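You operate a simulated robot arm through the tools that you are given. There is no shell and no other tool.

You are at the controls of a simulated robot arm. One attempt, no reset.

Task
Feed band from the wide teal roll out to the SMALL line.
Fine: grey lever to OPEN before the roll goes on the band feeder's peg, to GRIP before turning the black knob; the other rolls and the brown core stay.

The check looks at the end state, three seconds after you hand in, the way a careful person would. Anything else that was tipped, shoved, dropped, spilled or broken makes it a failure.

Robot
A 7-joint arm with a two-finger parallel gripper, fixed in place. Base frame: the origin is at the foot of the arm, x ahead of it, y to its left, z up. Units: cm, degrees, N and s.
Its first joint turns from -166.0 to 166.0 degrees. Payload 4.4 kg.
The TCP is the grasp point between the finger pads, 2.3 cm short of the fingertips. In the tool frame z runs along the fingers and y along their closing line. The gripper opens to 9.4 cm. The fingers are 3.8 cm wide and 1 cm thick; the gripper's body (5.4 by 9.6 cm) begins 3.9 cm behind the TCP.
Orientation is that of the tool frame in the base frame, as a unit quaternion [w, x, y, z]. With the fingers straight down and closing along the base's y, the tool's x points along the base's -x, its y along +y and its z along -z.

Tools
- The arm moves only by the tool move_arm. Its argument "deltas" is a list of rows, each a list of 7 numbers: the shift along the base's x, y, z in units of 150 mm (1.0 is 150 mm), then the turn, a rotation vector about the base's x, y, z in units of 60 degrees (1.0 is 60 degrees), then the finger opening in cm, from 0 to 9.4. In form: [[dx, dy, dz, rx, ry, rz, jaw], ...]. A call has 1 to 20 rows; each row is the pose to reach, as a shift and turn from the pose commanded when the call began. A call with a number of a shift or a turn outside -1 to 1 is refused whole. Rows are played at 5 a second. More than 5 cm and 8.6 degrees between two rows, or a gripper value outside its range, and nothing of the call is played. A pose out of reach is approached as far as the arm can. The call stops where the force on the tool passes 90 N (or 10 N more than at its start, if that is more) or the arm is blocked; 0.2 s more then pass. The fingers move at their own pace (about 7.2 cm/s each) and stop on an object; they squeeze with about 36 N. The grip force told is the motor's: it shows also when the fingers shut on nothing. Time passes only in rows, and 0.2 s behind the last, so rows that repeat a pose let the fingers close. The reply holds the time, the measured pose of the TCP, the force on the tool along the base axes, the opening and the grip force, in the units named above and with some noise, with the torque about the TCP (base axes, N m) and any sound that the robot's microphone picked up.
- Cameras (640 x 400 px; columns grow to the right, rows downward): "scene" is fixed at [23.05, -50.14, 162.83]; the picture's right is [0.81, -0.59, 0.00], its down [-0.25, -0.33, -0.91] and it looks along [0.54, 0.73, -0.42] (base axes); focal length 319 px, centre (320, 200). "wrist" rides on the gripper at [8.6, 1.6, -7.5] in the tool frame; the picture's right is [-0.18, 0.98, 0.00], its down [-0.58, -0.11, -0.81] and it looks along [-0.79, -0.15, 0.59] (tool axes); focal length 243 px, centre (320, 200). There is no depth. A picture from a camera that has moved, and an enlarged one, comes with that camera's place and axes in the base frame and with its lens. The place of the scene camera against the robot may be out by one fixed shift of up to 2.5 cm in any direction.
- capture(camera): a new picture of that camera. No time passes.
- enlarge(camera, box): a new picture of the part [left, top, right, bottom] of that camera's present view, enlarged. No time passes.
- job_done(): hands the job in; it is judged then, once.

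Nothing tells you positions but the pictures and the camera data. Unless the task says otherwise, let go and move clear before handing in.

The tools are called after "Call:" as name(argument=value, ...) on one line, values as JSON. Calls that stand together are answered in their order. move_arm: Moves the arm, as the interface text tells. Its arguments: {"type":"object","properties":{"deltas":{"type":"array","items":{"type":"array","items":{"type":"number"}}}},"required":["deltas"]} The other tools are called the same way: capture (camera) takes a picture; enlarge (camera, box) takes an enlarged picture of a part of a camera's view; job_done () hands the job in.

At the start:

```text
t: 0.0
position: [73.79, 33.03, 140.51]
orientation: [0.002, -0.001, 1.0, 0.001]
contact_force: [-0.2, -0.1, -0.6]
wrist_torque: [-0.02, 0.0, 0.0]
width: 9.42
grasp_force: 0.1
```

scene: 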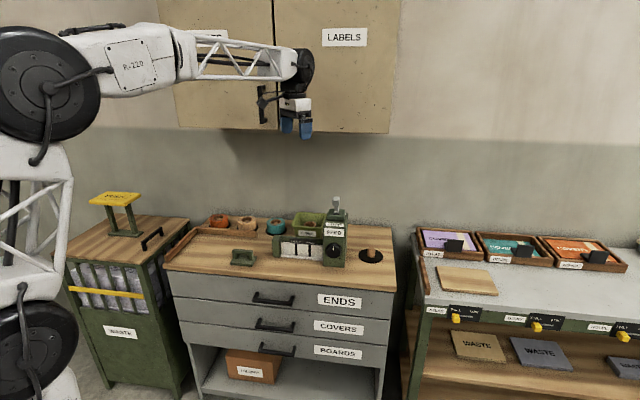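
wrist: 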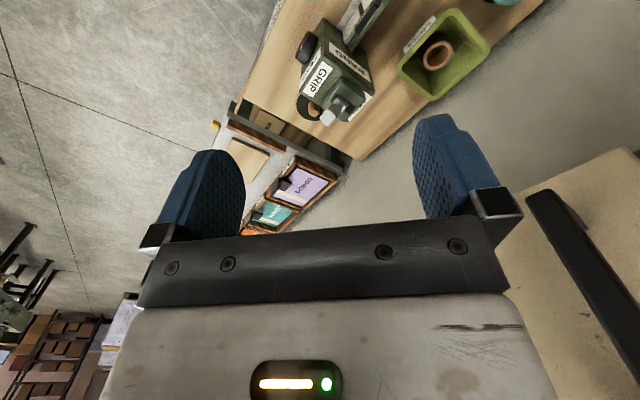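

I see a drawer bench with a band feeder (green machine), several rolls, and a bin behind it. I'll look closer before moving.

Call:
enlarge(camera="scene", box=[200, 180, 400, 305])

Call:
enlarge(camera="scene", box=[260, 190, 360, 275])

Call:
enlarge(camera="wrist", box=[240, 0, 560, 200])

```text
3.20 times, centred on (300, 242) of scene
camera zoom: at [23.05, -50.14, 162.83], right [0.81, -0.59, 0.0], down [-0.25, -0.33, -0.91], along [0.54, 0.73, -0.42], focal length 1022 px, centre (384, 64)
```

zoom: 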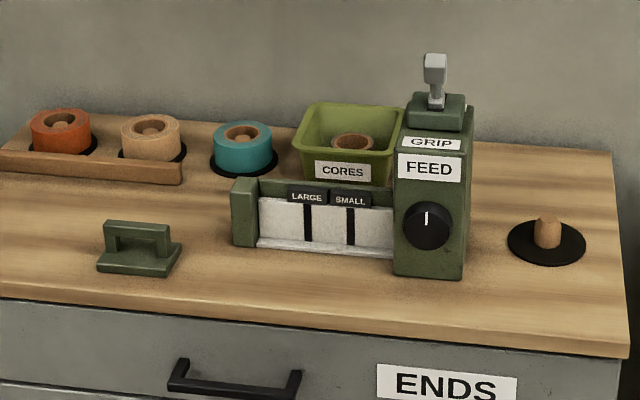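

```text
4.71 times, centred on (310, 232) of scene
camera zoom: at [23.05, -50.14, 162.83], right [0.81, -0.59, 0.0], down [-0.25, -0.33, -0.91], along [0.54, 0.73, -0.42], focal length 1503 px, centre (367, 47)
```

zoom: 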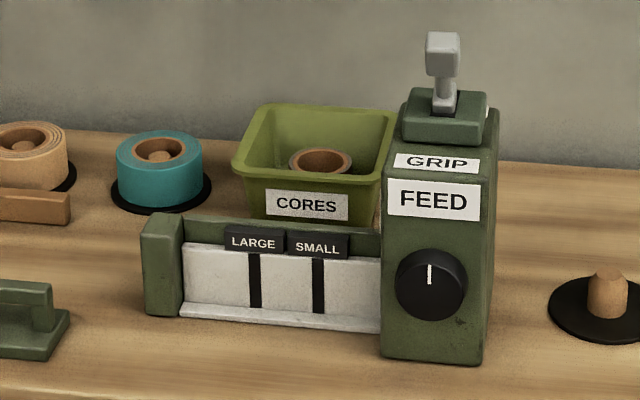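

```text
2.00 times, centred on (400, 100) of wrist
camera zoom: at [65.2, 34.58, 147.95], right [0.18, 0.98, 0.0], down [0.58, -0.11, 0.81], along [0.79, -0.15, -0.59], focal length 485 px, centre (160, 400)
```

zoom: 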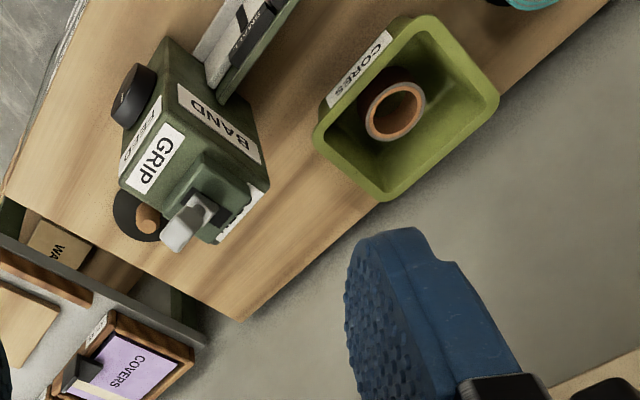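

The bench lies diagonally to the base frame, with the feeder's top at about (90, 31, 110) and the teal roll at about (86, 70, 88). I'll pull back and turn the wrist camera to face the bench squarely.

Call:
move_arm(deltas=[[-0.1, 0.04, -0.1, 0, 0, 0.12, 9.4], [-0.2, 0.08, -0.2, 0, 0, 0.24, 9.4], [-0.3, 0.12, -0.3, 0, 0, 0.36, 9.4], [-0.4, 0.16, -0.4, 0, 0, 0.48, 9.4], [-0.5, 0.2, -0.5, 0, 0, 0.6, 9.4], [-0.6, 0.24, -0.6, 0, 0, 0.72, 9.4], [-0.7, 0.28, -0.7, 0, 0, 0.82, 9.4], [-0.8, 0.33, -0.8, 0, 0, 0.89, 9.4]])

Call:
capture(camera="wrist")

Call:
capture(camera="scene")

```text
t: 1.8
position: [61.78, 38.02, 128.41]
orientation: [0.001, -0.449, 0.893, 0.0]
contact_force: [-0.3, 1.2, 0.2]
wrist_torque: [-0.02, 0.01, 0.03]
width: 9.41
grasp_force: 0.0
```

```text
taken
camera wrist: at [55.36, 31.95, 135.87], right [-0.68, 0.73, 0.0], down [0.43, 0.4, 0.81], along [0.59, 0.55, -0.59], focal length 243 px, centre (320, 200)
```

wrist: 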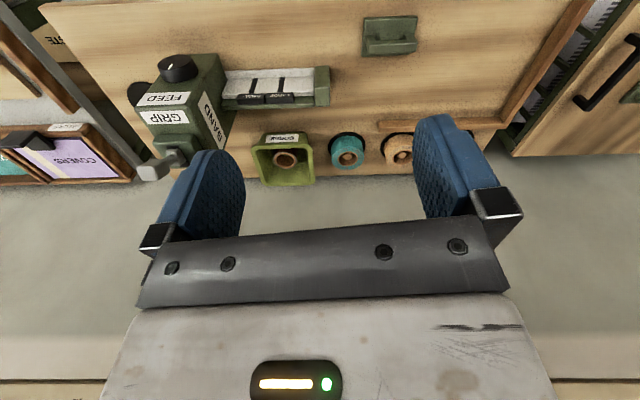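

```text
taken
```

scene: 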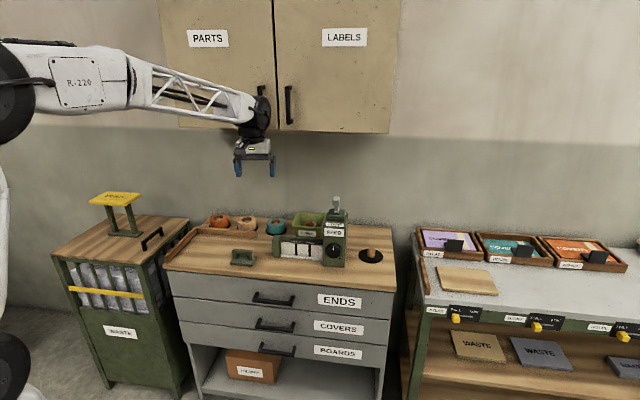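

The bench is in clear view (upside down in this camera). I'll enlarge the parts to measure them.

Call:
enlarge(camera="wrist", box=[110, 40, 350, 190])

Call:
enlarge(camera="wrist", box=[240, 100, 440, 225])

Call:
enlarge(camera="scene", box=[310, 190, 390, 240])

Call:
enlarge(camera="scene", box=[200, 205, 296, 265])

```text
2.67 times, centred on (230, 115) of wrist
camera zoom: at [55.36, 31.95, 135.87], right [-0.68, 0.73, 0.0], down [0.43, 0.4, 0.81], along [0.59, 0.55, -0.59], focal length 647 px, centre (560, 427)
```

zoom: 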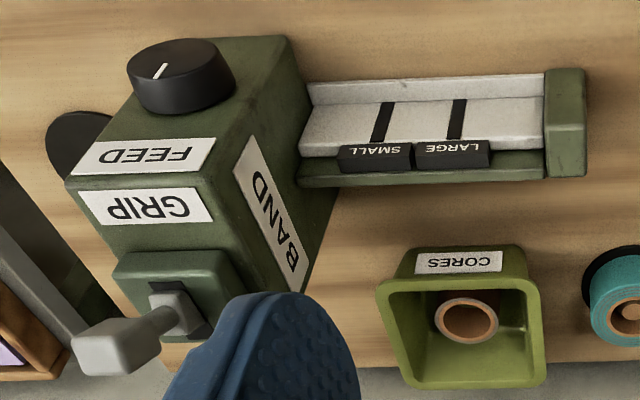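

```text
3.20 times, centred on (340, 162) of wrist
camera zoom: at [55.36, 31.95, 135.87], right [-0.68, 0.73, 0.0], down [0.43, 0.4, 0.81], along [0.59, 0.55, -0.59], focal length 776 px, centre (256, 320)
```

zoom: 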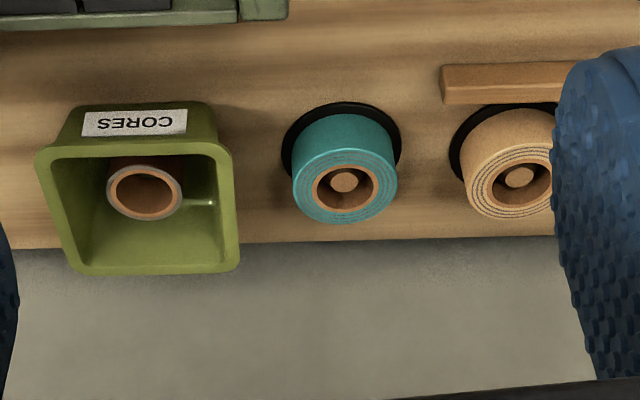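

```text
8.00 times, centred on (350, 215) of scene
camera zoom: at [23.05, -50.14, 162.83], right [0.81, -0.59, 0.0], down [-0.25, -0.33, -0.91], along [0.54, 0.73, -0.42], focal length 2555 px, centre (80, 80)
```

zoom: 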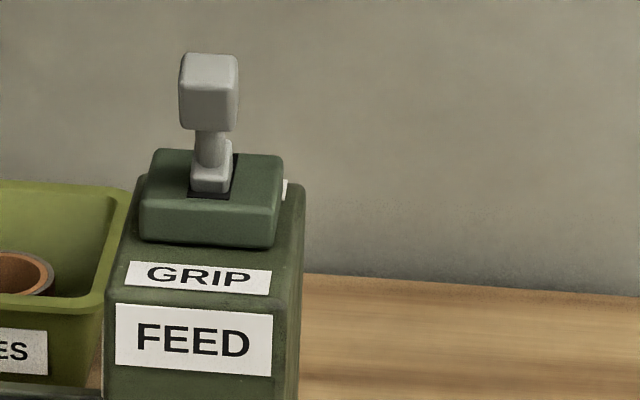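

```text
6.67 times, centred on (248, 235) of scene
camera zoom: at [23.05, -50.14, 162.83], right [0.81, -0.59, 0.0], down [-0.25, -0.33, -0.91], along [0.54, 0.73, -0.42], focal length 2129 px, centre (800, -33)
```

zoom: 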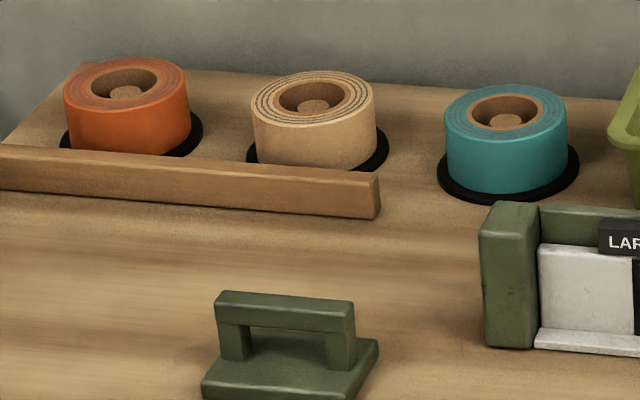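

The lever appears to be at GRIP (front), with OPEN presumably at the back; the peg is to the right of the feeder. I'll slide sideways in front of the feeder for a better look at the lever.

Call:
move_arm(deltas=[[0.15, -0.11, 0, 0, 0, 0, 9.4], [0.3, -0.22, 0, 0, 0, 0, 9.4], [0.45, -0.33, 0, 0, 0, 0, 9.4], [0.587, -0.44, 0, 0, 0, 0, 9.4]])

Call:
capture(camera="wrist")

Call:
capture(camera="scene")

```text
t: 2.8
position: [70.6, 31.29, 128.61]
orientation: [0.001, -0.45, 0.893, 0.001]
contact_force: [0.3, -0.3, 0.0]
wrist_torque: [0.06, 0.02, 0.04]
width: 9.39
grasp_force: 0.1
```

```text
taken
camera wrist: at [64.24, 25.31, 135.97], right [-0.68, 0.73, 0.0], down [0.43, 0.4, 0.81], along [0.59, 0.55, -0.59], focal length 243 px, centre (320, 200)
```

wrist: 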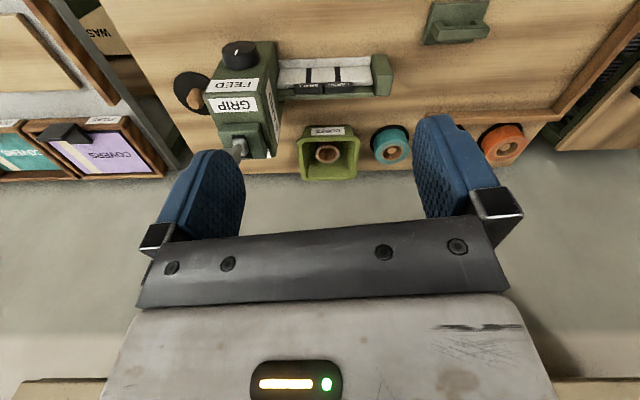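

```text
taken
```

scene: 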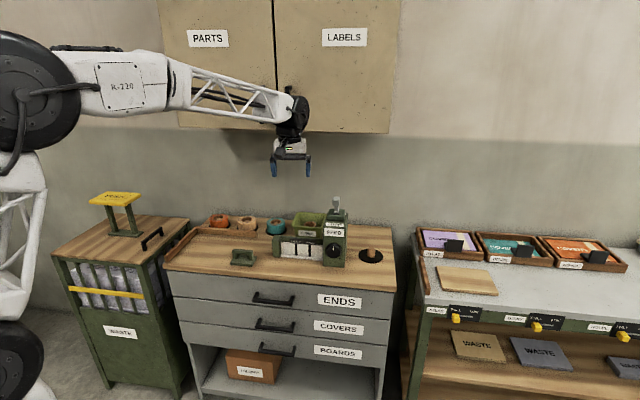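

Call:
enlarge(camera="wrist", box=[160, 30, 400, 180])

Call:
enlarge(camera="wrist", box=[200, 80, 300, 165])

Call:
enlarge(camera="wrist", box=[360, 90, 440, 180])

```text
2.67 times, centred on (280, 105) of wrist
camera zoom: at [64.24, 25.31, 135.97], right [-0.68, 0.73, 0.0], down [0.43, 0.4, 0.81], along [0.59, 0.55, -0.59], focal length 647 px, centre (427, 453)
```

zoom: 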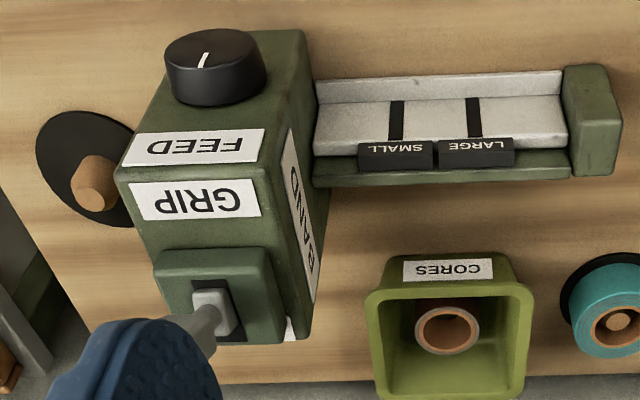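

```text
4.71 times, centred on (250, 122) of wrist
camera zoom: at [64.24, 25.31, 135.97], right [-0.68, 0.73, 0.0], down [0.43, 0.4, 0.81], along [0.59, 0.55, -0.59], focal length 1142 px, centre (649, 565)
```

zoom: 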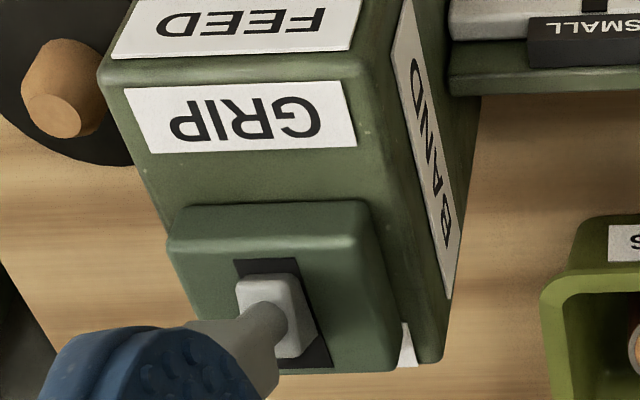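

```text
4.44 times, centred on (400, 135) of wrist
camera zoom: at [64.24, 25.31, 135.97], right [-0.68, 0.73, 0.0], down [0.43, 0.4, 0.81], along [0.59, 0.55, -0.59], focal length 1078 px, centre (-36, 489)
```

zoom: 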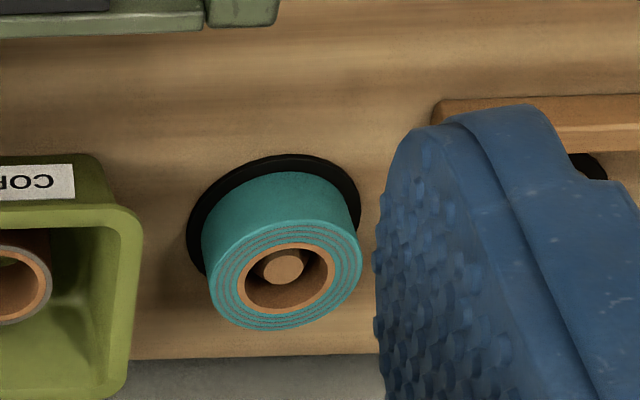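

The bench runs at 45° to the base; the lever leans to the front (GRIP), and the roll's diameter comes out near 8.3 cm. The wrist camera would be under the tool once it tilts forward, so I'll spin the gripper half a turn to put the camera on top.

Call:
move_arm(deltas=[[0, 0, 0, 0, 0, 0.14, 9.4], [0, 0, 0, 0, 0, 0.28, 9.4], [0, 0, 0, 0, 0, 0.42, 9.4], [0, 0, 0, 0, 0, 0.56, 9.4], [0, 0, 0, 0, 0, 0.7, 9.4], [0, 0, 0, 0, 0, 0.84, 9.4], [0, 0, 0, 0, 0, 0.98, 9.4], [0, 0, 0, 0, 0, 1.0, 9.4]])

```text
t: 4.6
position: [70.69, 31.51, 128.53]
orientation: [-0.001, 0.836, -0.549, 0.0]
contact_force: [0.6, 0.1, 0.5]
wrist_torque: [-0.01, 0.02, 0.03]
width: 9.41
grasp_force: 0.0
```

The first 60° of spin went cleanly. I'll keep turning the same way.

Call:
move_arm(deltas=[[0, 0, 0, 0, 0, 0.14, 9.4], [0, 0, 0, 0, 0, 0.28, 9.4], [0, 0, 0, 0, 0, 0.42, 9.4], [0, 0, 0, 0, 0, 0.56, 9.4], [0, 0, 0, 0, 0, 0.7, 9.4], [0, 0, 0, 0, 0, 0.84, 9.4], [0, 0, 0, 0, 0, 0.98, 9.4], [0, 0, 0, 0, 0, 1.0, 9.4]])

Call:
capture(camera="scene")

```text
t: 6.4
position: [70.65, 31.35, 128.59]
orientation: [0.001, 0.998, -0.057, -0.001]
contact_force: [-0.3, -0.9, 0.2]
wrist_torque: [-0.02, -0.03, 0.0]
width: 9.4
grasp_force: 0.0
```

```text
taken
```

scene: 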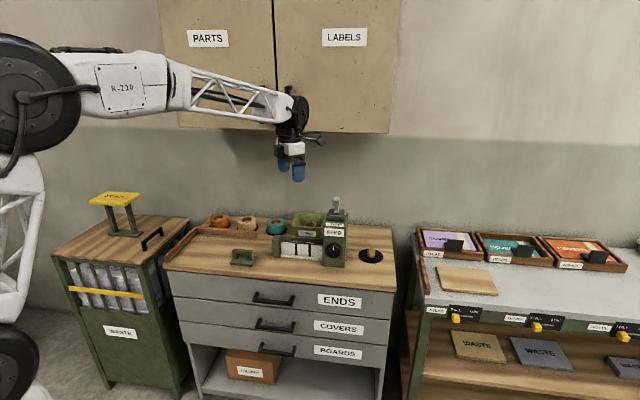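

The spin is working and the camera stalk stays clear. I'll finish the remaining ~51° to square it to the bench.

Call:
move_arm(deltas=[[0, 0, 0, 0, 0, 0.14, 9.4], [0, 0, 0, 0, 0, 0.28, 9.4], [0, 0, 0, 0, 0, 0.42, 9.4], [0, 0, 0, 0, 0, 0.56, 9.4], [0, 0, 0, 0, 0, 0.7, 9.4], [0, 0, 0, 0, 0, 0.8, 9.4], [0, 0, 0, 0, 0, 0.858, 9.4], [0, 0, 0, 0, 0, 0.858, 9.4]])

Call:
capture(camera="wrist")

```text
t: 8.2
position: [69.7, 33.46, 128.86]
orientation: [0.007, 0.986, 0.166, 0.002]
contact_force: [0.7, -0.6, -0.7]
wrist_torque: [-0.03, -0.01, 0.03]
width: 9.4
grasp_force: 0.1
out of reach, approached as far as the arm can: row 3, 4, 5, 6, 7, 8
```

```text
taken
camera wrist: at [78.35, 34.82, 136.3], right [0.15, -0.99, 0.02], down [-0.59, -0.08, 0.8], along [-0.79, -0.13, -0.59], focal length 243 px, centre (320, 200)
```

wrist: 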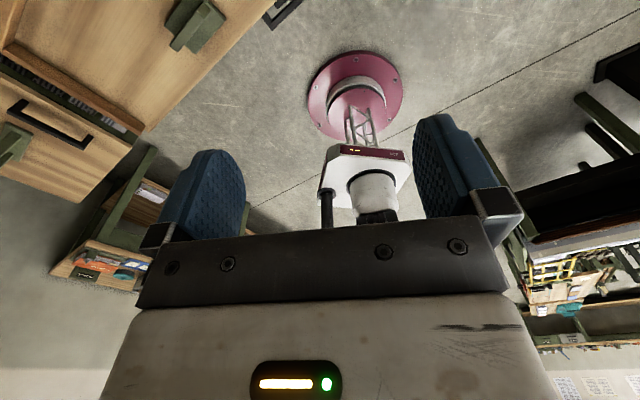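

The wrist's last joint hits its limit here, so the flipped posture isn't available near this azimuth. I'll turn back to the unflipped yaw of 45°.

Call:
move_arm(deltas=[[0, 0, 0, 0, 0, -0.14, 9.4], [0, 0, 0, 0, 0, -0.28, 9.4], [0, 0, 0, 0, 0, -0.42, 9.4], [0, 0, 0, 0, 0, -0.56, 9.4], [0, 0, 0, 0, 0, -0.7, 9.4], [0, 0, 0, 0, 0, -0.84, 9.4], [0, 0, 0, 0, 0, -0.858, 9.4]])

```text
t: 9.8
position: [69.65, 33.22, 128.89]
orientation: [0.007, 0.961, -0.278, -0.001]
contact_force: [0.3, -0.1, 0.4]
wrist_torque: [0.03, -0.03, 0.0]
width: 9.4
grasp_force: 0.1
```

The commanded pose was clipped at the limit, so I have about 103° left to unwind.

Call:
move_arm(deltas=[[0, 0, 0, 0, 0, -0.14, 9.4], [0, 0, 0, 0, 0, -0.28, 9.4], [0, 0, 0, 0, 0, -0.42, 9.4], [0, 0, 0, 0, 0, -0.56, 9.4], [0, 0, 0, 0, 0, -0.7, 9.4], [0, 0, 0, 0, 0, -0.84, 9.4], [0, 0, 0, 0, 0, -0.98, 9.4], [0, 0, 0, 0, 0, -1.0, 9.4]])

Call:
move_arm(deltas=[[0, 0, 0, 0, 0, -0.14, 9.4], [0, 0, 0, 0, 0, -0.28, 9.4], [0, 0, 0, 0, 0, -0.42, 9.4], [0, 0, 0, 0, 0, -0.56, 9.4], [0, 0, 0, 0, 0, -0.7, 9.4], [0, 0, 0, 0, 0, -0.712, 9.4]])

```text
t: 11.6
position: [69.48, 33.33, 128.78]
orientation: [-0.006, -0.693, 0.721, 0.004]
contact_force: [-0.7, 0.2, -1.2]
wrist_torque: [0.01, 0.0, 0.0]
width: 9.39
grasp_force: 0.0
```

```text
t: 13.0
position: [69.53, 33.18, 128.79]
orientation: [-0.003, -0.381, 0.924, 0.007]
contact_force: [-0.2, 1.5, 0.4]
wrist_torque: [-0.01, 0.0, 0.02]
width: 9.4
grasp_force: 0.0
```

Back at yaw 45°. Now I'll tilt the tool about 25° forward and move in front of the lever, at a safe height.

Call:
move_arm(deltas=[[0.16, -0.08, 0, 0.047, -0.05, 0, 9.4], [0.32, -0.16, 0, 0.095, -0.1, 0, 9.4], [0.48, -0.24, 0, 0.142, -0.152, 0, 9.4], [0.64, -0.32, 0, 0.19, -0.203, 0, 9.4], [0.8, -0.4, 0, 0.237, -0.254, 0.002, 9.4], [0.952, -0.48, 0, 0.284, -0.305, 0.003, 9.4], [0.952, -0.48, 0, 0.284, -0.305, 0.003, 6]])

Call:
capture(camera="wrist")

Call:
capture(camera="scene")

```text
t: 14.6
position: [83.89, 26.1, 128.66]
orientation: [0.199, -0.377, 0.901, 0.083]
contact_force: [0.6, 0.0, -0.4]
wrist_torque: [0.03, -0.01, 0.03]
width: 6.01
grasp_force: 0.1
```

```text
taken
camera wrist: at [75.09, 19.49, 131.73], right [-0.58, 0.81, 0.08], down [0.21, 0.06, 0.98], along [0.79, 0.58, -0.2], focal length 243 px, centre (320, 200)
```

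wrist: 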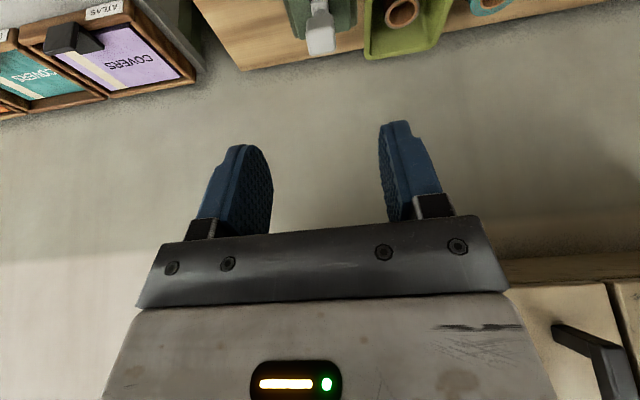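

```text
taken
```

scene: 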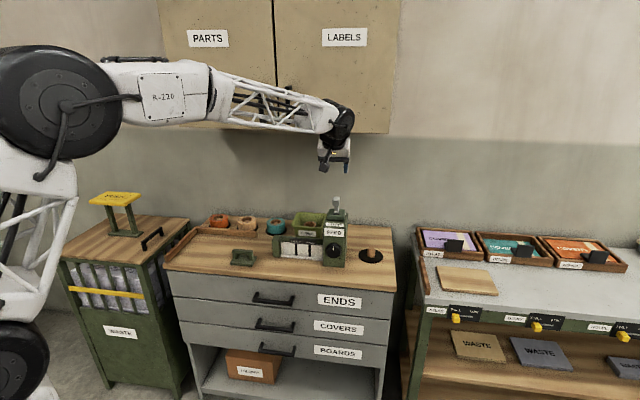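

The lever head sits at about p=86.5, q=41, z=112 (bench depth, rightward and height coordinates), centred between the fingers. I'll approach along the tool axis and check before closing.

Call:
move_arm(deltas=[[0.072, 0.069, -0.183, 0, 0, 0, 6], [0.145, 0.138, -0.366, 0, 0, 0, 6], [0.217, 0.207, -0.55, 0, 0, 0, 6], [0.29, 0.276, -0.733, 0, 0, 0, 6]])

Call:
capture(camera="wrist")

Call:
enlarge(camera="scene", box=[290, 130, 402, 200])

```text
t: 15.6
position: [88.15, 30.15, 117.9]
orientation: [0.2, -0.377, 0.901, 0.083]
contact_force: [0.7, -0.7, 0.8]
wrist_torque: [-0.04, -0.01, -0.01]
width: 5.98
grasp_force: 0.0
```

```text
taken
camera wrist: at [79.24, 23.51, 120.9], right [-0.58, 0.81, 0.08], down [0.21, 0.06, 0.98], along [0.79, 0.58, -0.2], focal length 243 px, centre (320, 200)
```

wrist: 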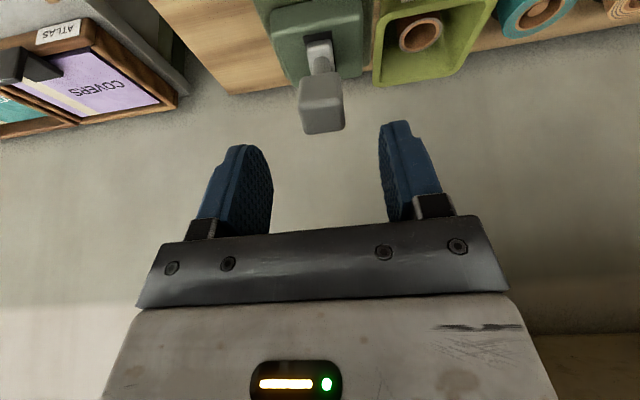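

```text
5.71 times, centred on (346, 165) of scene
camera zoom: at [23.05, -50.14, 162.83], right [0.81, -0.59, 0.0], down [-0.25, -0.33, -0.91], along [0.54, 0.73, -0.42], focal length 1825 px, centre (171, 400)
```

zoom: 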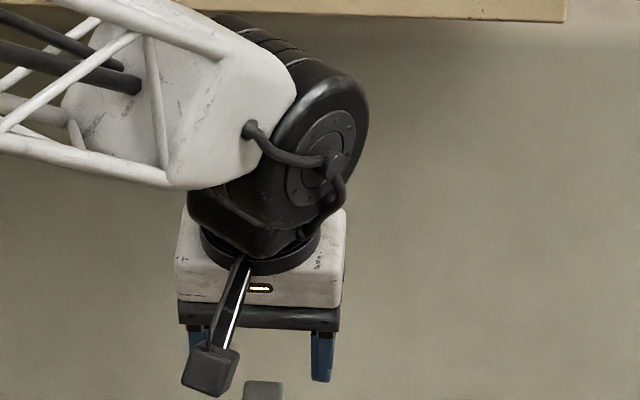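

The lever head triangulates consistently to (86.4, 41.0, 111.9). I'll go down over it and close.

Call:
move_arm(deltas=[[0.065, 0.065, -0.19, 0, 0, 0, 6], [0.132, 0.132, -0.38, 0, 0, 0, 6], [0.132, 0.132, -0.38, 0, 0, 0, 6], [0.132, 0.132, -0.38, 0, 0, 0, 2], [0.132, 0.132, -0.38, 0, 0, 0, 2], [0.132, 0.132, -0.38, 0, 0, 0, 2]])

Call:
capture(camera="wrist")

Call:
enlarge(camera="scene", box=[290, 150, 402, 220])

```text
t: 17.0
position: [90.06, 32.3, 111.94]
orientation: [0.199, -0.377, 0.901, 0.082]
contact_force: [-13.1, 16.7, -1.2]
wrist_torque: [0.02, -0.17, -0.44]
width: 2.95
grasp_force: 10.9
```

```text
taken
camera wrist: at [81.27, 25.54, 115.06], right [-0.58, 0.81, 0.08], down [0.21, 0.06, 0.98], along [0.79, 0.58, -0.2], focal length 243 px, centre (320, 200)
```

wrist: 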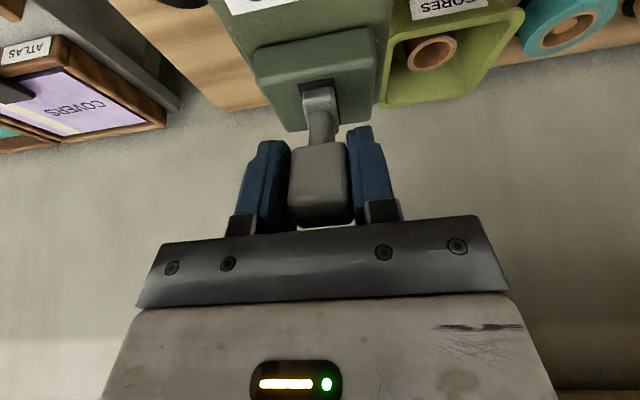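

```text
5.71 times, centred on (346, 185) of scene
camera zoom: at [23.05, -50.14, 162.83], right [0.81, -0.59, 0.0], down [-0.25, -0.33, -0.91], along [0.54, 0.73, -0.42], focal length 1825 px, centre (171, 286)
```

zoom: 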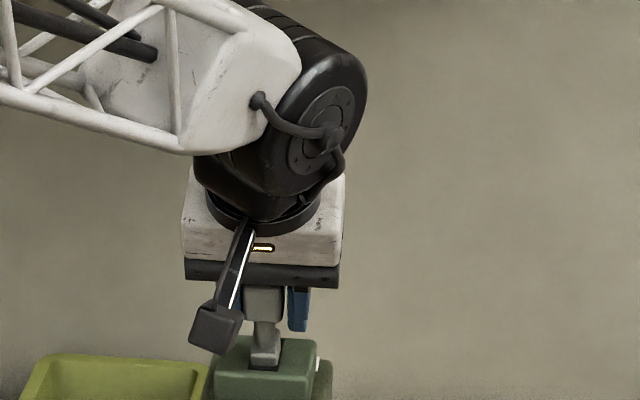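

I have the lever head between the fingers (2.95 cm), with slight side load. I'll shift a bit left and drag it backward along its arc toward OPEN.

Call:
move_arm(deltas=[[0.026, 0.0495, 0.013, 0, 0, 0, 2], [0.0636, 0.0872, 0.025, 0, 0, 0, 2], [0.1014, 0.125, 0.03, 0, 0, 0, 2], [0.139, 0.1626, 0.03, 0, 0, 0, 2], [0.177, 0.2, 0.02, 0, 0, 0, 2], [0.205, 0.229, 0.01, 0, 0, 0, 2], [0.224, 0.2475, 0, 0, 0, 0, 2]])

Call:
capture(camera="wrist")

Call:
enlarge(camera="scene", box=[290, 150, 402, 220])

```text
t: 18.6
position: [93.56, 35.98, 112.11]
orientation: [0.199, -0.376, 0.901, 0.082]
contact_force: [-7.8, -13.7, 11.6]
wrist_torque: [-0.57, 1.27, -0.46]
width: 2.6
grasp_force: 45.4
```

```text
taken
camera wrist: at [84.65, 29.18, 115.25], right [-0.58, 0.81, 0.08], down [0.21, 0.06, 0.98], along [0.79, 0.58, -0.2], focal length 243 px, centre (320, 200)
```

wrist: 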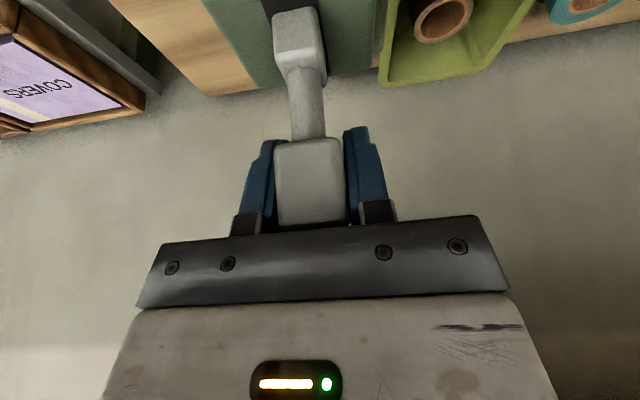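

```text
5.71 times, centred on (346, 185) of scene
camera zoom: at [23.05, -50.14, 162.83], right [0.81, -0.59, 0.0], down [-0.25, -0.33, -0.91], along [0.54, 0.73, -0.42], focal length 1825 px, centre (171, 286)
```

zoom: 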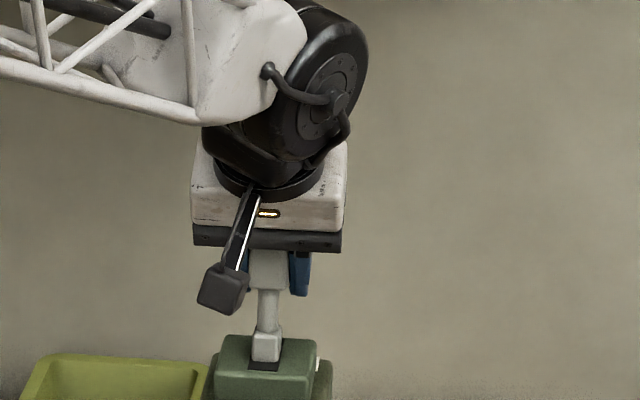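

The lever came along and now leans back. I'll push a little further to find its end stop.

Call:
move_arm(deltas=[[0.02, 0.02, -0.005, 0, 0, 0, 2], [0.04, 0.04, -0.012, 0, 0, 0, 2], [0.06, 0.06, -0.02, 0, 0, 0, 2]])

Call:
capture(camera="wrist")

```text
t: 19.4
position: [94.34, 36.68, 111.79]
orientation: [0.2, -0.376, 0.901, 0.083]
contact_force: [-0.9, -21.0, 10.9]
wrist_torque: [-0.39, 1.41, -0.2]
width: 2.59
grasp_force: 44.6
```

```text
taken
camera wrist: at [85.52, 30.06, 114.91], right [-0.58, 0.81, 0.08], down [0.21, 0.06, 0.98], along [0.79, 0.58, -0.2], focal length 243 px, centre (320, 200)
```

wrist: 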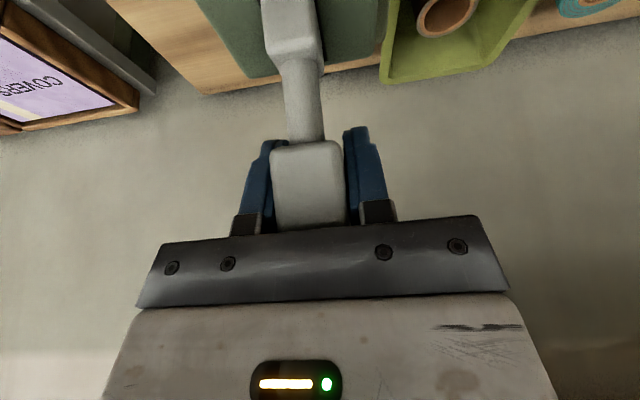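

It's still moving with steady drag force, so I haven't reached the stop. I'll go on in small steps.

Call:
move_arm(deltas=[[0.02, 0.02, -0.01, 0, 0, 0, 2], [0.04, 0.04, -0.02, 0, 0, 0, 2], [0.06, 0.06, -0.03, 0, 0, 0, 2], [0.08, 0.08, -0.045, 0, 0, 0, 2]])

Call:
enlarge(camera="scene", box=[290, 150, 402, 220])

Call:
capture(camera="wrist")

```text
t: 20.4
position: [95.55, 38.14, 111.12]
orientation: [0.2, -0.377, 0.901, 0.084]
contact_force: [14.4, -10.6, 11.1]
wrist_torque: [0.04, 0.22, 0.21]
width: 2.85
grasp_force: 10.1
```

```text
5.71 times, centred on (346, 185) of scene
camera zoom: at [23.05, -50.14, 162.83], right [0.81, -0.59, 0.0], down [-0.25, -0.33, -0.91], along [0.54, 0.73, -0.42], focal length 1825 px, centre (171, 286)
```

zoom: 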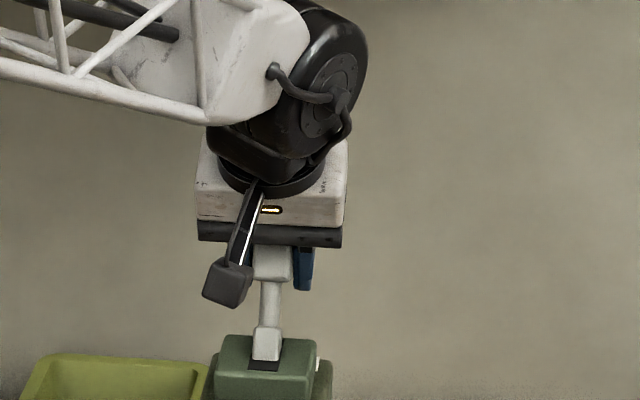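

```text
taken
camera wrist: at [86.74, 31.44, 114.27], right [-0.58, 0.81, 0.08], down [0.21, 0.06, 0.98], along [0.79, 0.59, -0.2], focal length 243 px, centre (320, 200)
```

wrist: 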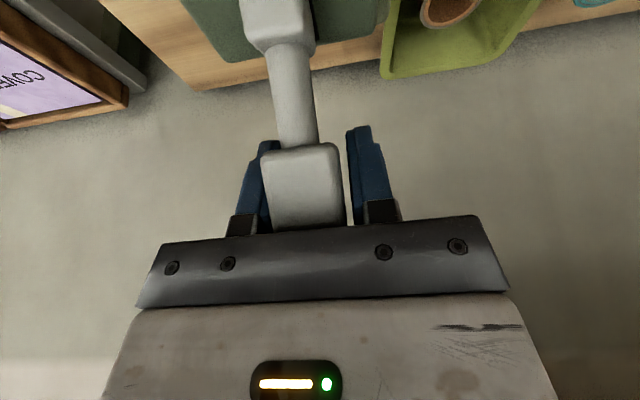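

The lever now leans back about as much as it leaned forward before. I'll recentre the grip slightly right and press once more to confirm the stop.

Call:
move_arm(deltas=[[0.009, -0.009, 0, 0, 0, 0, 2], [0.012, -0.012, 0, 0, 0, 0, 2], [0.032, 0.008, -0.01, 0, 0, 0, 2], [0.052, 0.028, -0.02, 0, 0, 0, 2], [0.072, 0.048, -0.03, 0, 0, 0, 2]])

Call:
capture(camera="wrist")

```text
t: 21.3
position: [95.76, 38.24, 111.16]
orientation: [0.198, -0.378, 0.9, 0.083]
contact_force: [-52.6, -23.7, 10.4]
wrist_torque: [0.49, -0.68, -0.68]
width: 2.6
grasp_force: 45.1
stopped in row 4: the force on the tool passed its limit at 101 N (the readings are from after the stop); the commanded pose is now the measured one
```

```text
taken
camera wrist: at [86.98, 31.48, 114.27], right [-0.58, 0.81, 0.08], down [0.21, 0.06, 0.98], along [0.78, 0.59, -0.21], focal length 243 px, centre (320, 200)
```

wrist: 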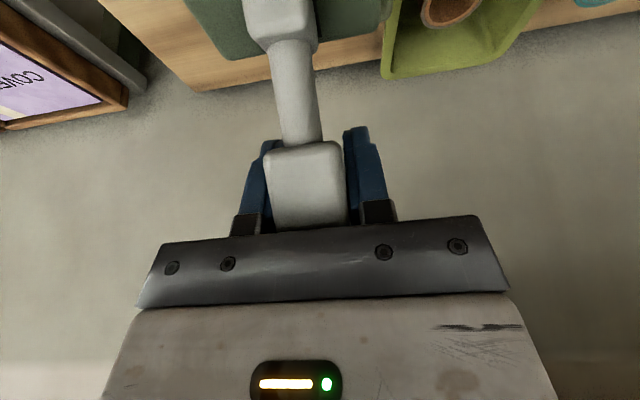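

The force spiked at the end stop, so the lever is at OPEN. I'll release and back off along the tool axis.

Call:
move_arm(deltas=[[0, 0, 0, 0, 0, 0, 6], [0, 0, 0, 0, 0, 0, 6], [0, 0, 0, 0, 0, 0, 6], [-0.05, -0.05, 0.15, 0, 0, 0, 6], [-0.1, -0.1, 0.3, 0, 0, 0, 6], [-0.16, -0.16, 0.48, 0, 0, 0, 6], [-0.22, -0.22, 0.66, 0, 0, 0, 8], [-0.3, -0.3, 0.8, 0, 0, 0, 8]])

Call:
capture(camera="wrist")

Call:
enlarge(camera="scene", box=[290, 190, 402, 260])

```text
t: 23.1
position: [91.42, 33.87, 122.74]
orientation: [0.197, -0.378, 0.901, 0.085]
contact_force: [0.8, 0.4, -0.7]
wrist_torque: [0.0, 0.03, -0.01]
width: 8.01
grasp_force: 0.1
```

```text
taken
camera wrist: at [82.65, 27.09, 125.87], right [-0.58, 0.81, 0.08], down [0.21, 0.06, 0.98], along [0.78, 0.59, -0.21], focal length 243 px, centre (320, 200)
```

wrist: 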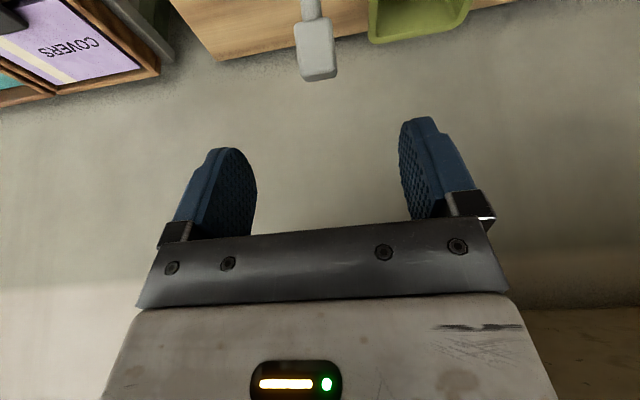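

```text
5.71 times, centred on (346, 225) of scene
camera zoom: at [23.05, -50.14, 162.83], right [0.81, -0.59, 0.0], down [-0.25, -0.33, -0.91], along [0.54, 0.73, -0.42], focal length 1825 px, centre (171, 57)
```

zoom: 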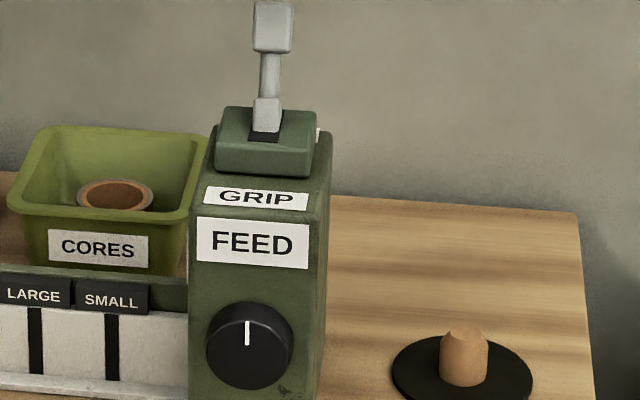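

The lever is clearly leaning back at OPEN. Next is the teal roll; I'll retreat from the bench and slide left to face it.

Call:
move_arm(deltas=[[-0.19, 0.0, 0.0, 0, 0, 0, 9.4], [-0.38, 0.05, 0.0, 0, 0, 0, 9.4], [-0.57, 0.17, 0.0, 0, 0, 0, 9.4], [-0.76, 0.3, 0.0, 0, 0, 0, 9.4], [-0.95, 0.45, 0.0, 0, 0, 0, 9.4]])

Call:
move_arm(deltas=[[-0.19, 0.09, -0.1, 0, 0, 0, 9.4], [-0.38, 0.18, -0.2, 0, 0, 0, 9.4], [-0.57, 0.27, -0.3, 0, 0, 0, 9.4], [-0.76, 0.36, -0.4, 0, 0, 0, 9.4], [-0.95, 0.45, -0.5, 0, 0, 0, 9.4]])

Call:
capture(camera="wrist")

Call:
capture(camera="scene")

```text
t: 24.3
position: [77.25, 40.4, 123.02]
orientation: [0.197, -0.377, 0.901, 0.082]
contact_force: [-1.9, -0.2, 0.0]
wrist_torque: [-0.04, 0.0, 0.0]
width: 9.4
grasp_force: 0.0
```

```text
t: 25.5
position: [62.94, 47.03, 115.51]
orientation: [0.198, -0.377, 0.901, 0.083]
contact_force: [-1.0, 0.3, -0.7]
wrist_torque: [0.01, 0.01, -0.02]
width: 9.41
grasp_force: 0.0
```

```text
taken
camera wrist: at [54.1, 40.42, 118.55], right [-0.58, 0.81, 0.08], down [0.21, 0.06, 0.98], along [0.78, 0.59, -0.21], focal length 243 px, centre (320, 200)
```

wrist: 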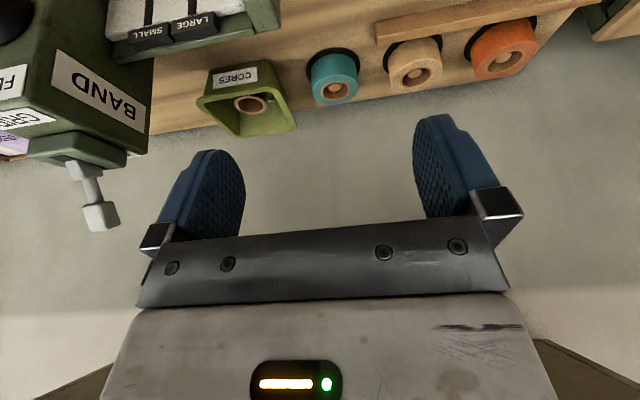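

```text
taken
```

scene: 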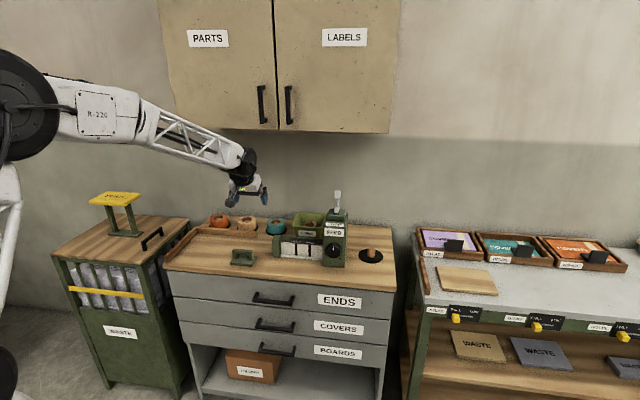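

Call:
enlarge(camera="wrist", box=[190, 20, 430, 150])

Call:
enlarge(camera="wrist", box=[290, 30, 380, 120])

```text
2.67 times, centred on (310, 85) of wrist
camera zoom: at [54.1, 40.42, 118.55], right [-0.58, 0.81, 0.08], down [0.21, 0.06, 0.98], along [0.78, 0.59, -0.21], focal length 647 px, centre (347, 507)
```

zoom: 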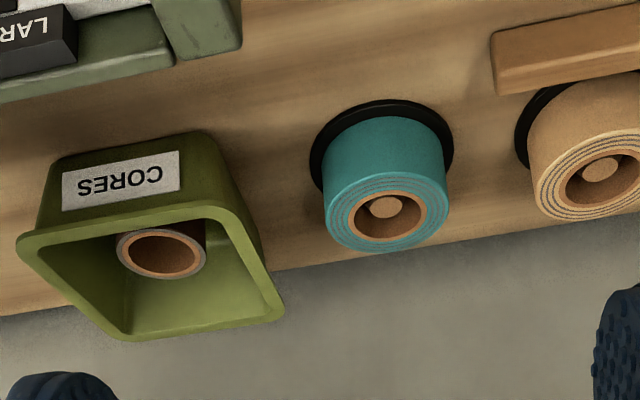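

```text
4.44 times, centred on (335, 75) of wrist
camera zoom: at [54.1, 40.42, 118.55], right [-0.58, 0.81, 0.08], down [0.21, 0.06, 0.98], along [0.78, 0.59, -0.21], focal length 1078 px, centre (253, 756)
```

zoom: 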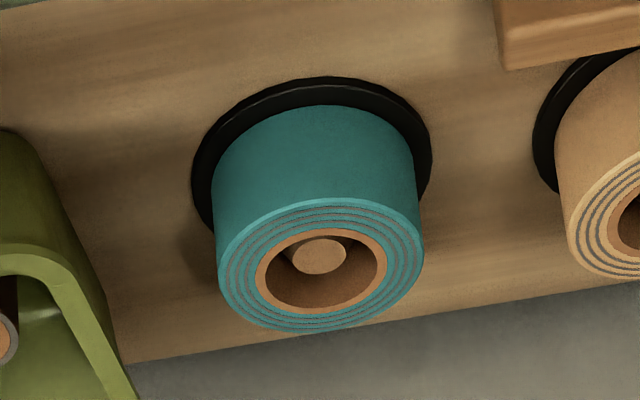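

The teal roll's centre is at about p=104–106, q=11.0, top at z≈91, with free room on both sides. I'll go in low under the cabinet to a point above and in front of the roll, then look again.

Call:
move_arm(deltas=[[0.157, 0.16, -0.14, 0, 0, 0, 9.4], [0.314, 0.32, -0.28, 0, 0, 0, 9.4], [0.471, 0.48, -0.41, 0, 0, 0, 9.4], [0.628, 0.64, -0.54, 0, 0, 0, 9.4], [0.785, 0.8, -0.66, 0, 0, 0, 9.4], [0.943, 0.962, -0.767, 0, 0, 0, 9.4]])

Call:
capture(camera="wrist")

Call:
capture(camera="scene")

```text
t: 26.9
position: [77.01, 61.65, 104.05]
orientation: [0.199, -0.376, 0.901, 0.082]
contact_force: [0.6, 0.4, 1.7]
wrist_torque: [-0.01, 0.0, 0.01]
width: 9.41
grasp_force: 0.0
```

```text
taken
camera wrist: at [68.2, 55.06, 107.12], right [-0.58, 0.81, 0.08], down [0.21, 0.06, 0.98], along [0.78, 0.59, -0.2], focal length 243 px, centre (320, 200)
```

wrist: 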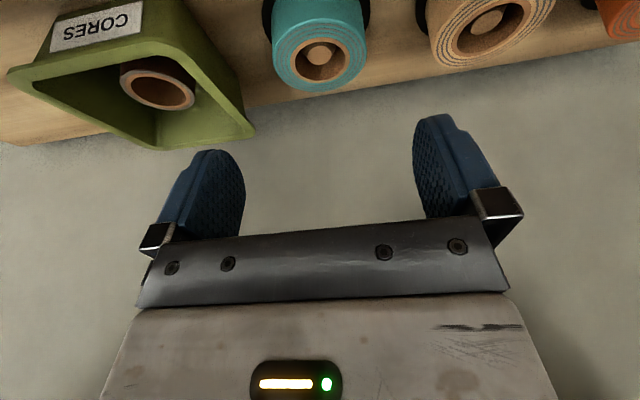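

```text
taken
```

scene: 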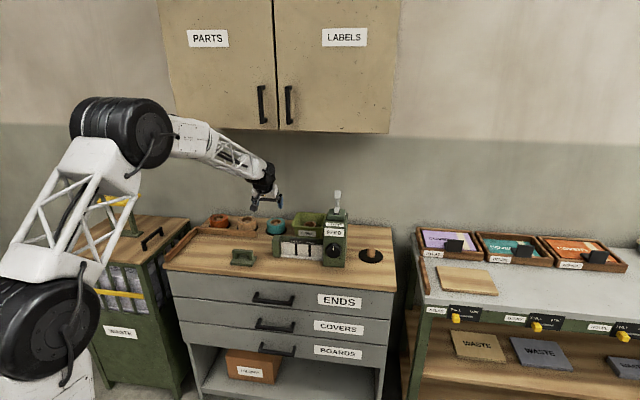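

Call:
enlarge(camera="wrist", box=[250, 0, 400, 110])

Call:
enlarge(camera="scene", box=[205, 150, 325, 260])

```text
3.64 times, centred on (325, 55) of wrist
camera zoom: at [68.2, 55.06, 107.12], right [-0.58, 0.81, 0.08], down [0.21, 0.06, 0.98], along [0.78, 0.59, -0.2], focal length 882 px, centre (302, 727)
```

zoom: 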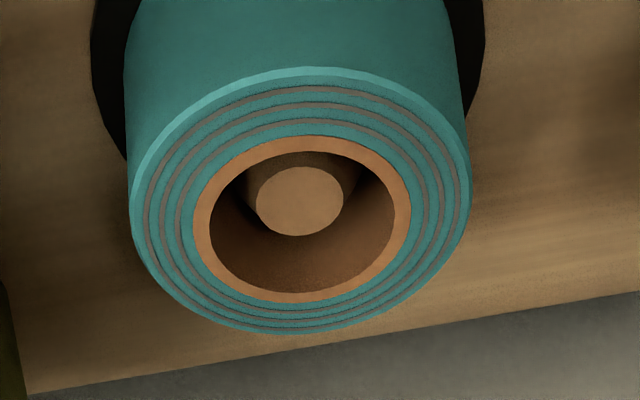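

```text
3.64 times, centred on (265, 205) of scene
camera zoom: at [23.05, -50.14, 162.83], right [0.81, -0.59, 0.0], down [-0.25, -0.33, -0.91], along [0.54, 0.73, -0.42], focal length 1161 px, centre (520, 182)
```

zoom: 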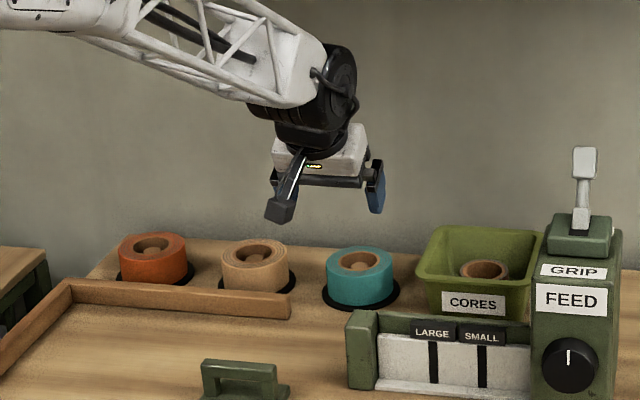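

Combining views, the roll's top centre is near p=105.5, q=11.0, z≈90.5, diameter ≈8.4 cm. I'll move directly above it, with the fingertips still higher than the roll, and check centring and reach.

Call:
move_arm(deltas=[[0.12, 0.113, -0.155, 0, 0, 0, 9.4], [0.24, 0.226, -0.31, 0, 0, 0, 9.4], [0.3545, 0.3385, -0.467, 0, 0, 0, 9.4], [0.3545, 0.3385, -0.467, 0, 0, 0, 9.4]])

Call:
capture(camera="wrist")

Call:
enlarge(camera="scene", box=[205, 150, 325, 260])

```text
t: 27.9
position: [82.43, 66.68, 96.95]
orientation: [0.198, -0.376, 0.901, 0.082]
contact_force: [0.6, -0.7, 0.0]
wrist_torque: [0.02, 0.03, 0.0]
width: 9.4
grasp_force: 0.1
```

```text
taken
camera wrist: at [73.49, 59.96, 100.04], right [-0.58, 0.81, 0.08], down [0.21, 0.06, 0.98], along [0.78, 0.59, -0.21], focal length 243 px, centre (320, 200)
```

wrist: 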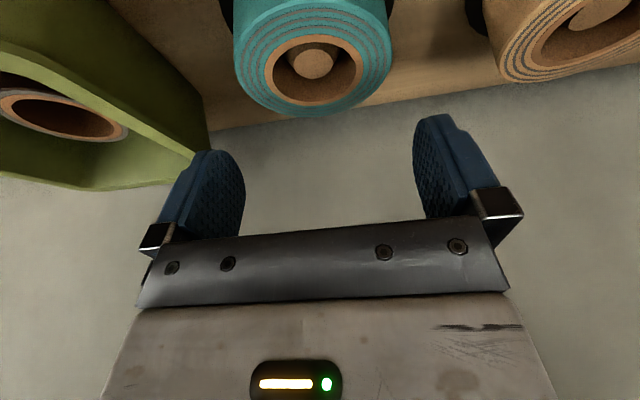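

```text
3.64 times, centred on (265, 205) of scene
camera zoom: at [23.05, -50.14, 162.83], right [0.81, -0.59, 0.0], down [-0.25, -0.33, -0.91], along [0.54, 0.73, -0.42], focal length 1161 px, centre (520, 182)
```

zoom: 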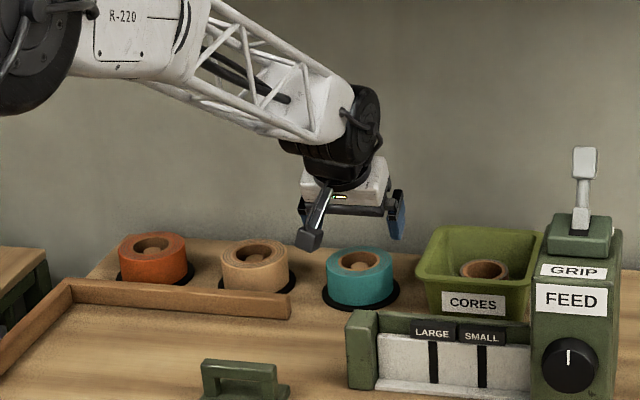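

Reach is fine and the roll sits centred between the fingers, with the bin rim and tan roll clear on both sides. I'll descend around the roll slowly.

Call:
move_arm(deltas=[[-0.011, 0.0014, -0.1, 0, 0, 0, 9.4], [-0.011, 0.0014, -0.2, 0, 0, 0, 9.4], [-0.011, 0.0014, -0.3, 0, 0, 0, 9.4], [-0.011, 0.0014, -0.37, 0, 0, 0, 9.4]])

Call:
capture(camera="wrist")

Call:
enlarge(camera="scene", box=[240, 185, 320, 255])

```text
t: 28.9
position: [82.18, 66.75, 91.38]
orientation: [0.198, -0.377, 0.901, 0.083]
contact_force: [0.8, 0.6, -0.3]
wrist_torque: [0.01, 0.0, 0.0]
width: 9.41
grasp_force: 0.1
```

```text
taken
camera wrist: at [73.42, 60.03, 94.58], right [-0.58, 0.81, 0.08], down [0.21, 0.06, 0.98], along [0.78, 0.59, -0.2], focal length 243 px, centre (320, 200)
```

wrist: 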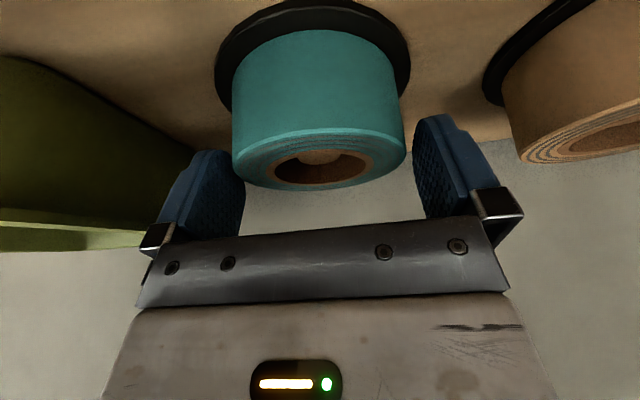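

```text
5.71 times, centred on (280, 220) of scene
camera zoom: at [23.05, -50.14, 162.83], right [0.81, -0.59, 0.0], down [-0.25, -0.33, -0.91], along [0.54, 0.73, -0.42], focal length 1825 px, centre (549, 86)
```

zoom: 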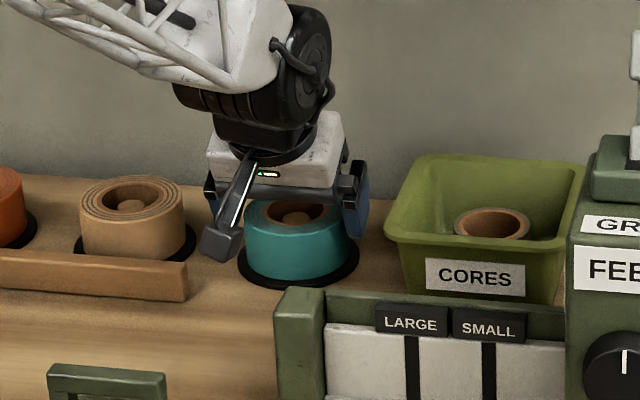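

The roll is well centred between the pads. I'll lower the last 2 cm and close.

Call:
move_arm(deltas=[[0.003, -0.003, -0.06, 0, 0, 0, 9.4], [0.003, -0.003, -0.127, 0, 0, 0, 9.4], [0.003, -0.003, -0.127, 0, 0, 0, 9.4], [0.003, -0.003, -0.127, 0, 0, 0, 7.0], [0.003, -0.003, -0.127, 0, 0, 0, 7.0], [0.003, -0.003, -0.127, 0, 0, 0, 7.0]])

Call:
capture(camera="wrist")

```text
t: 30.3
position: [82.38, 66.75, 89.56]
orientation: [0.198, -0.377, 0.901, 0.083]
contact_force: [0.8, 2.3, 3.2]
wrist_torque: [0.15, -0.15, 0.1]
width: 8.35
grasp_force: 36.2
```

```text
taken
camera wrist: at [73.56, 59.9, 92.6], right [-0.58, 0.81, 0.08], down [0.21, 0.06, 0.98], along [0.78, 0.59, -0.2], focal length 243 px, centre (320, 200)
```

wrist: 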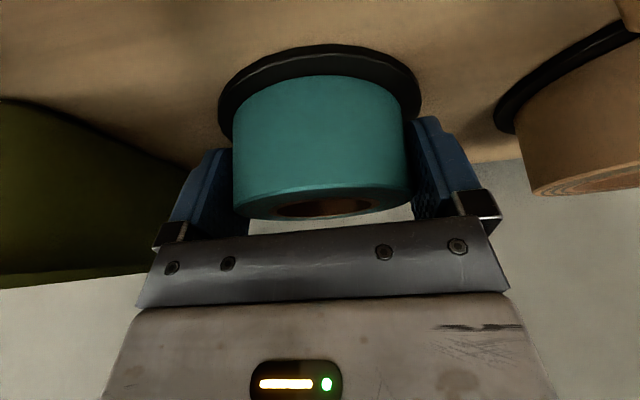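

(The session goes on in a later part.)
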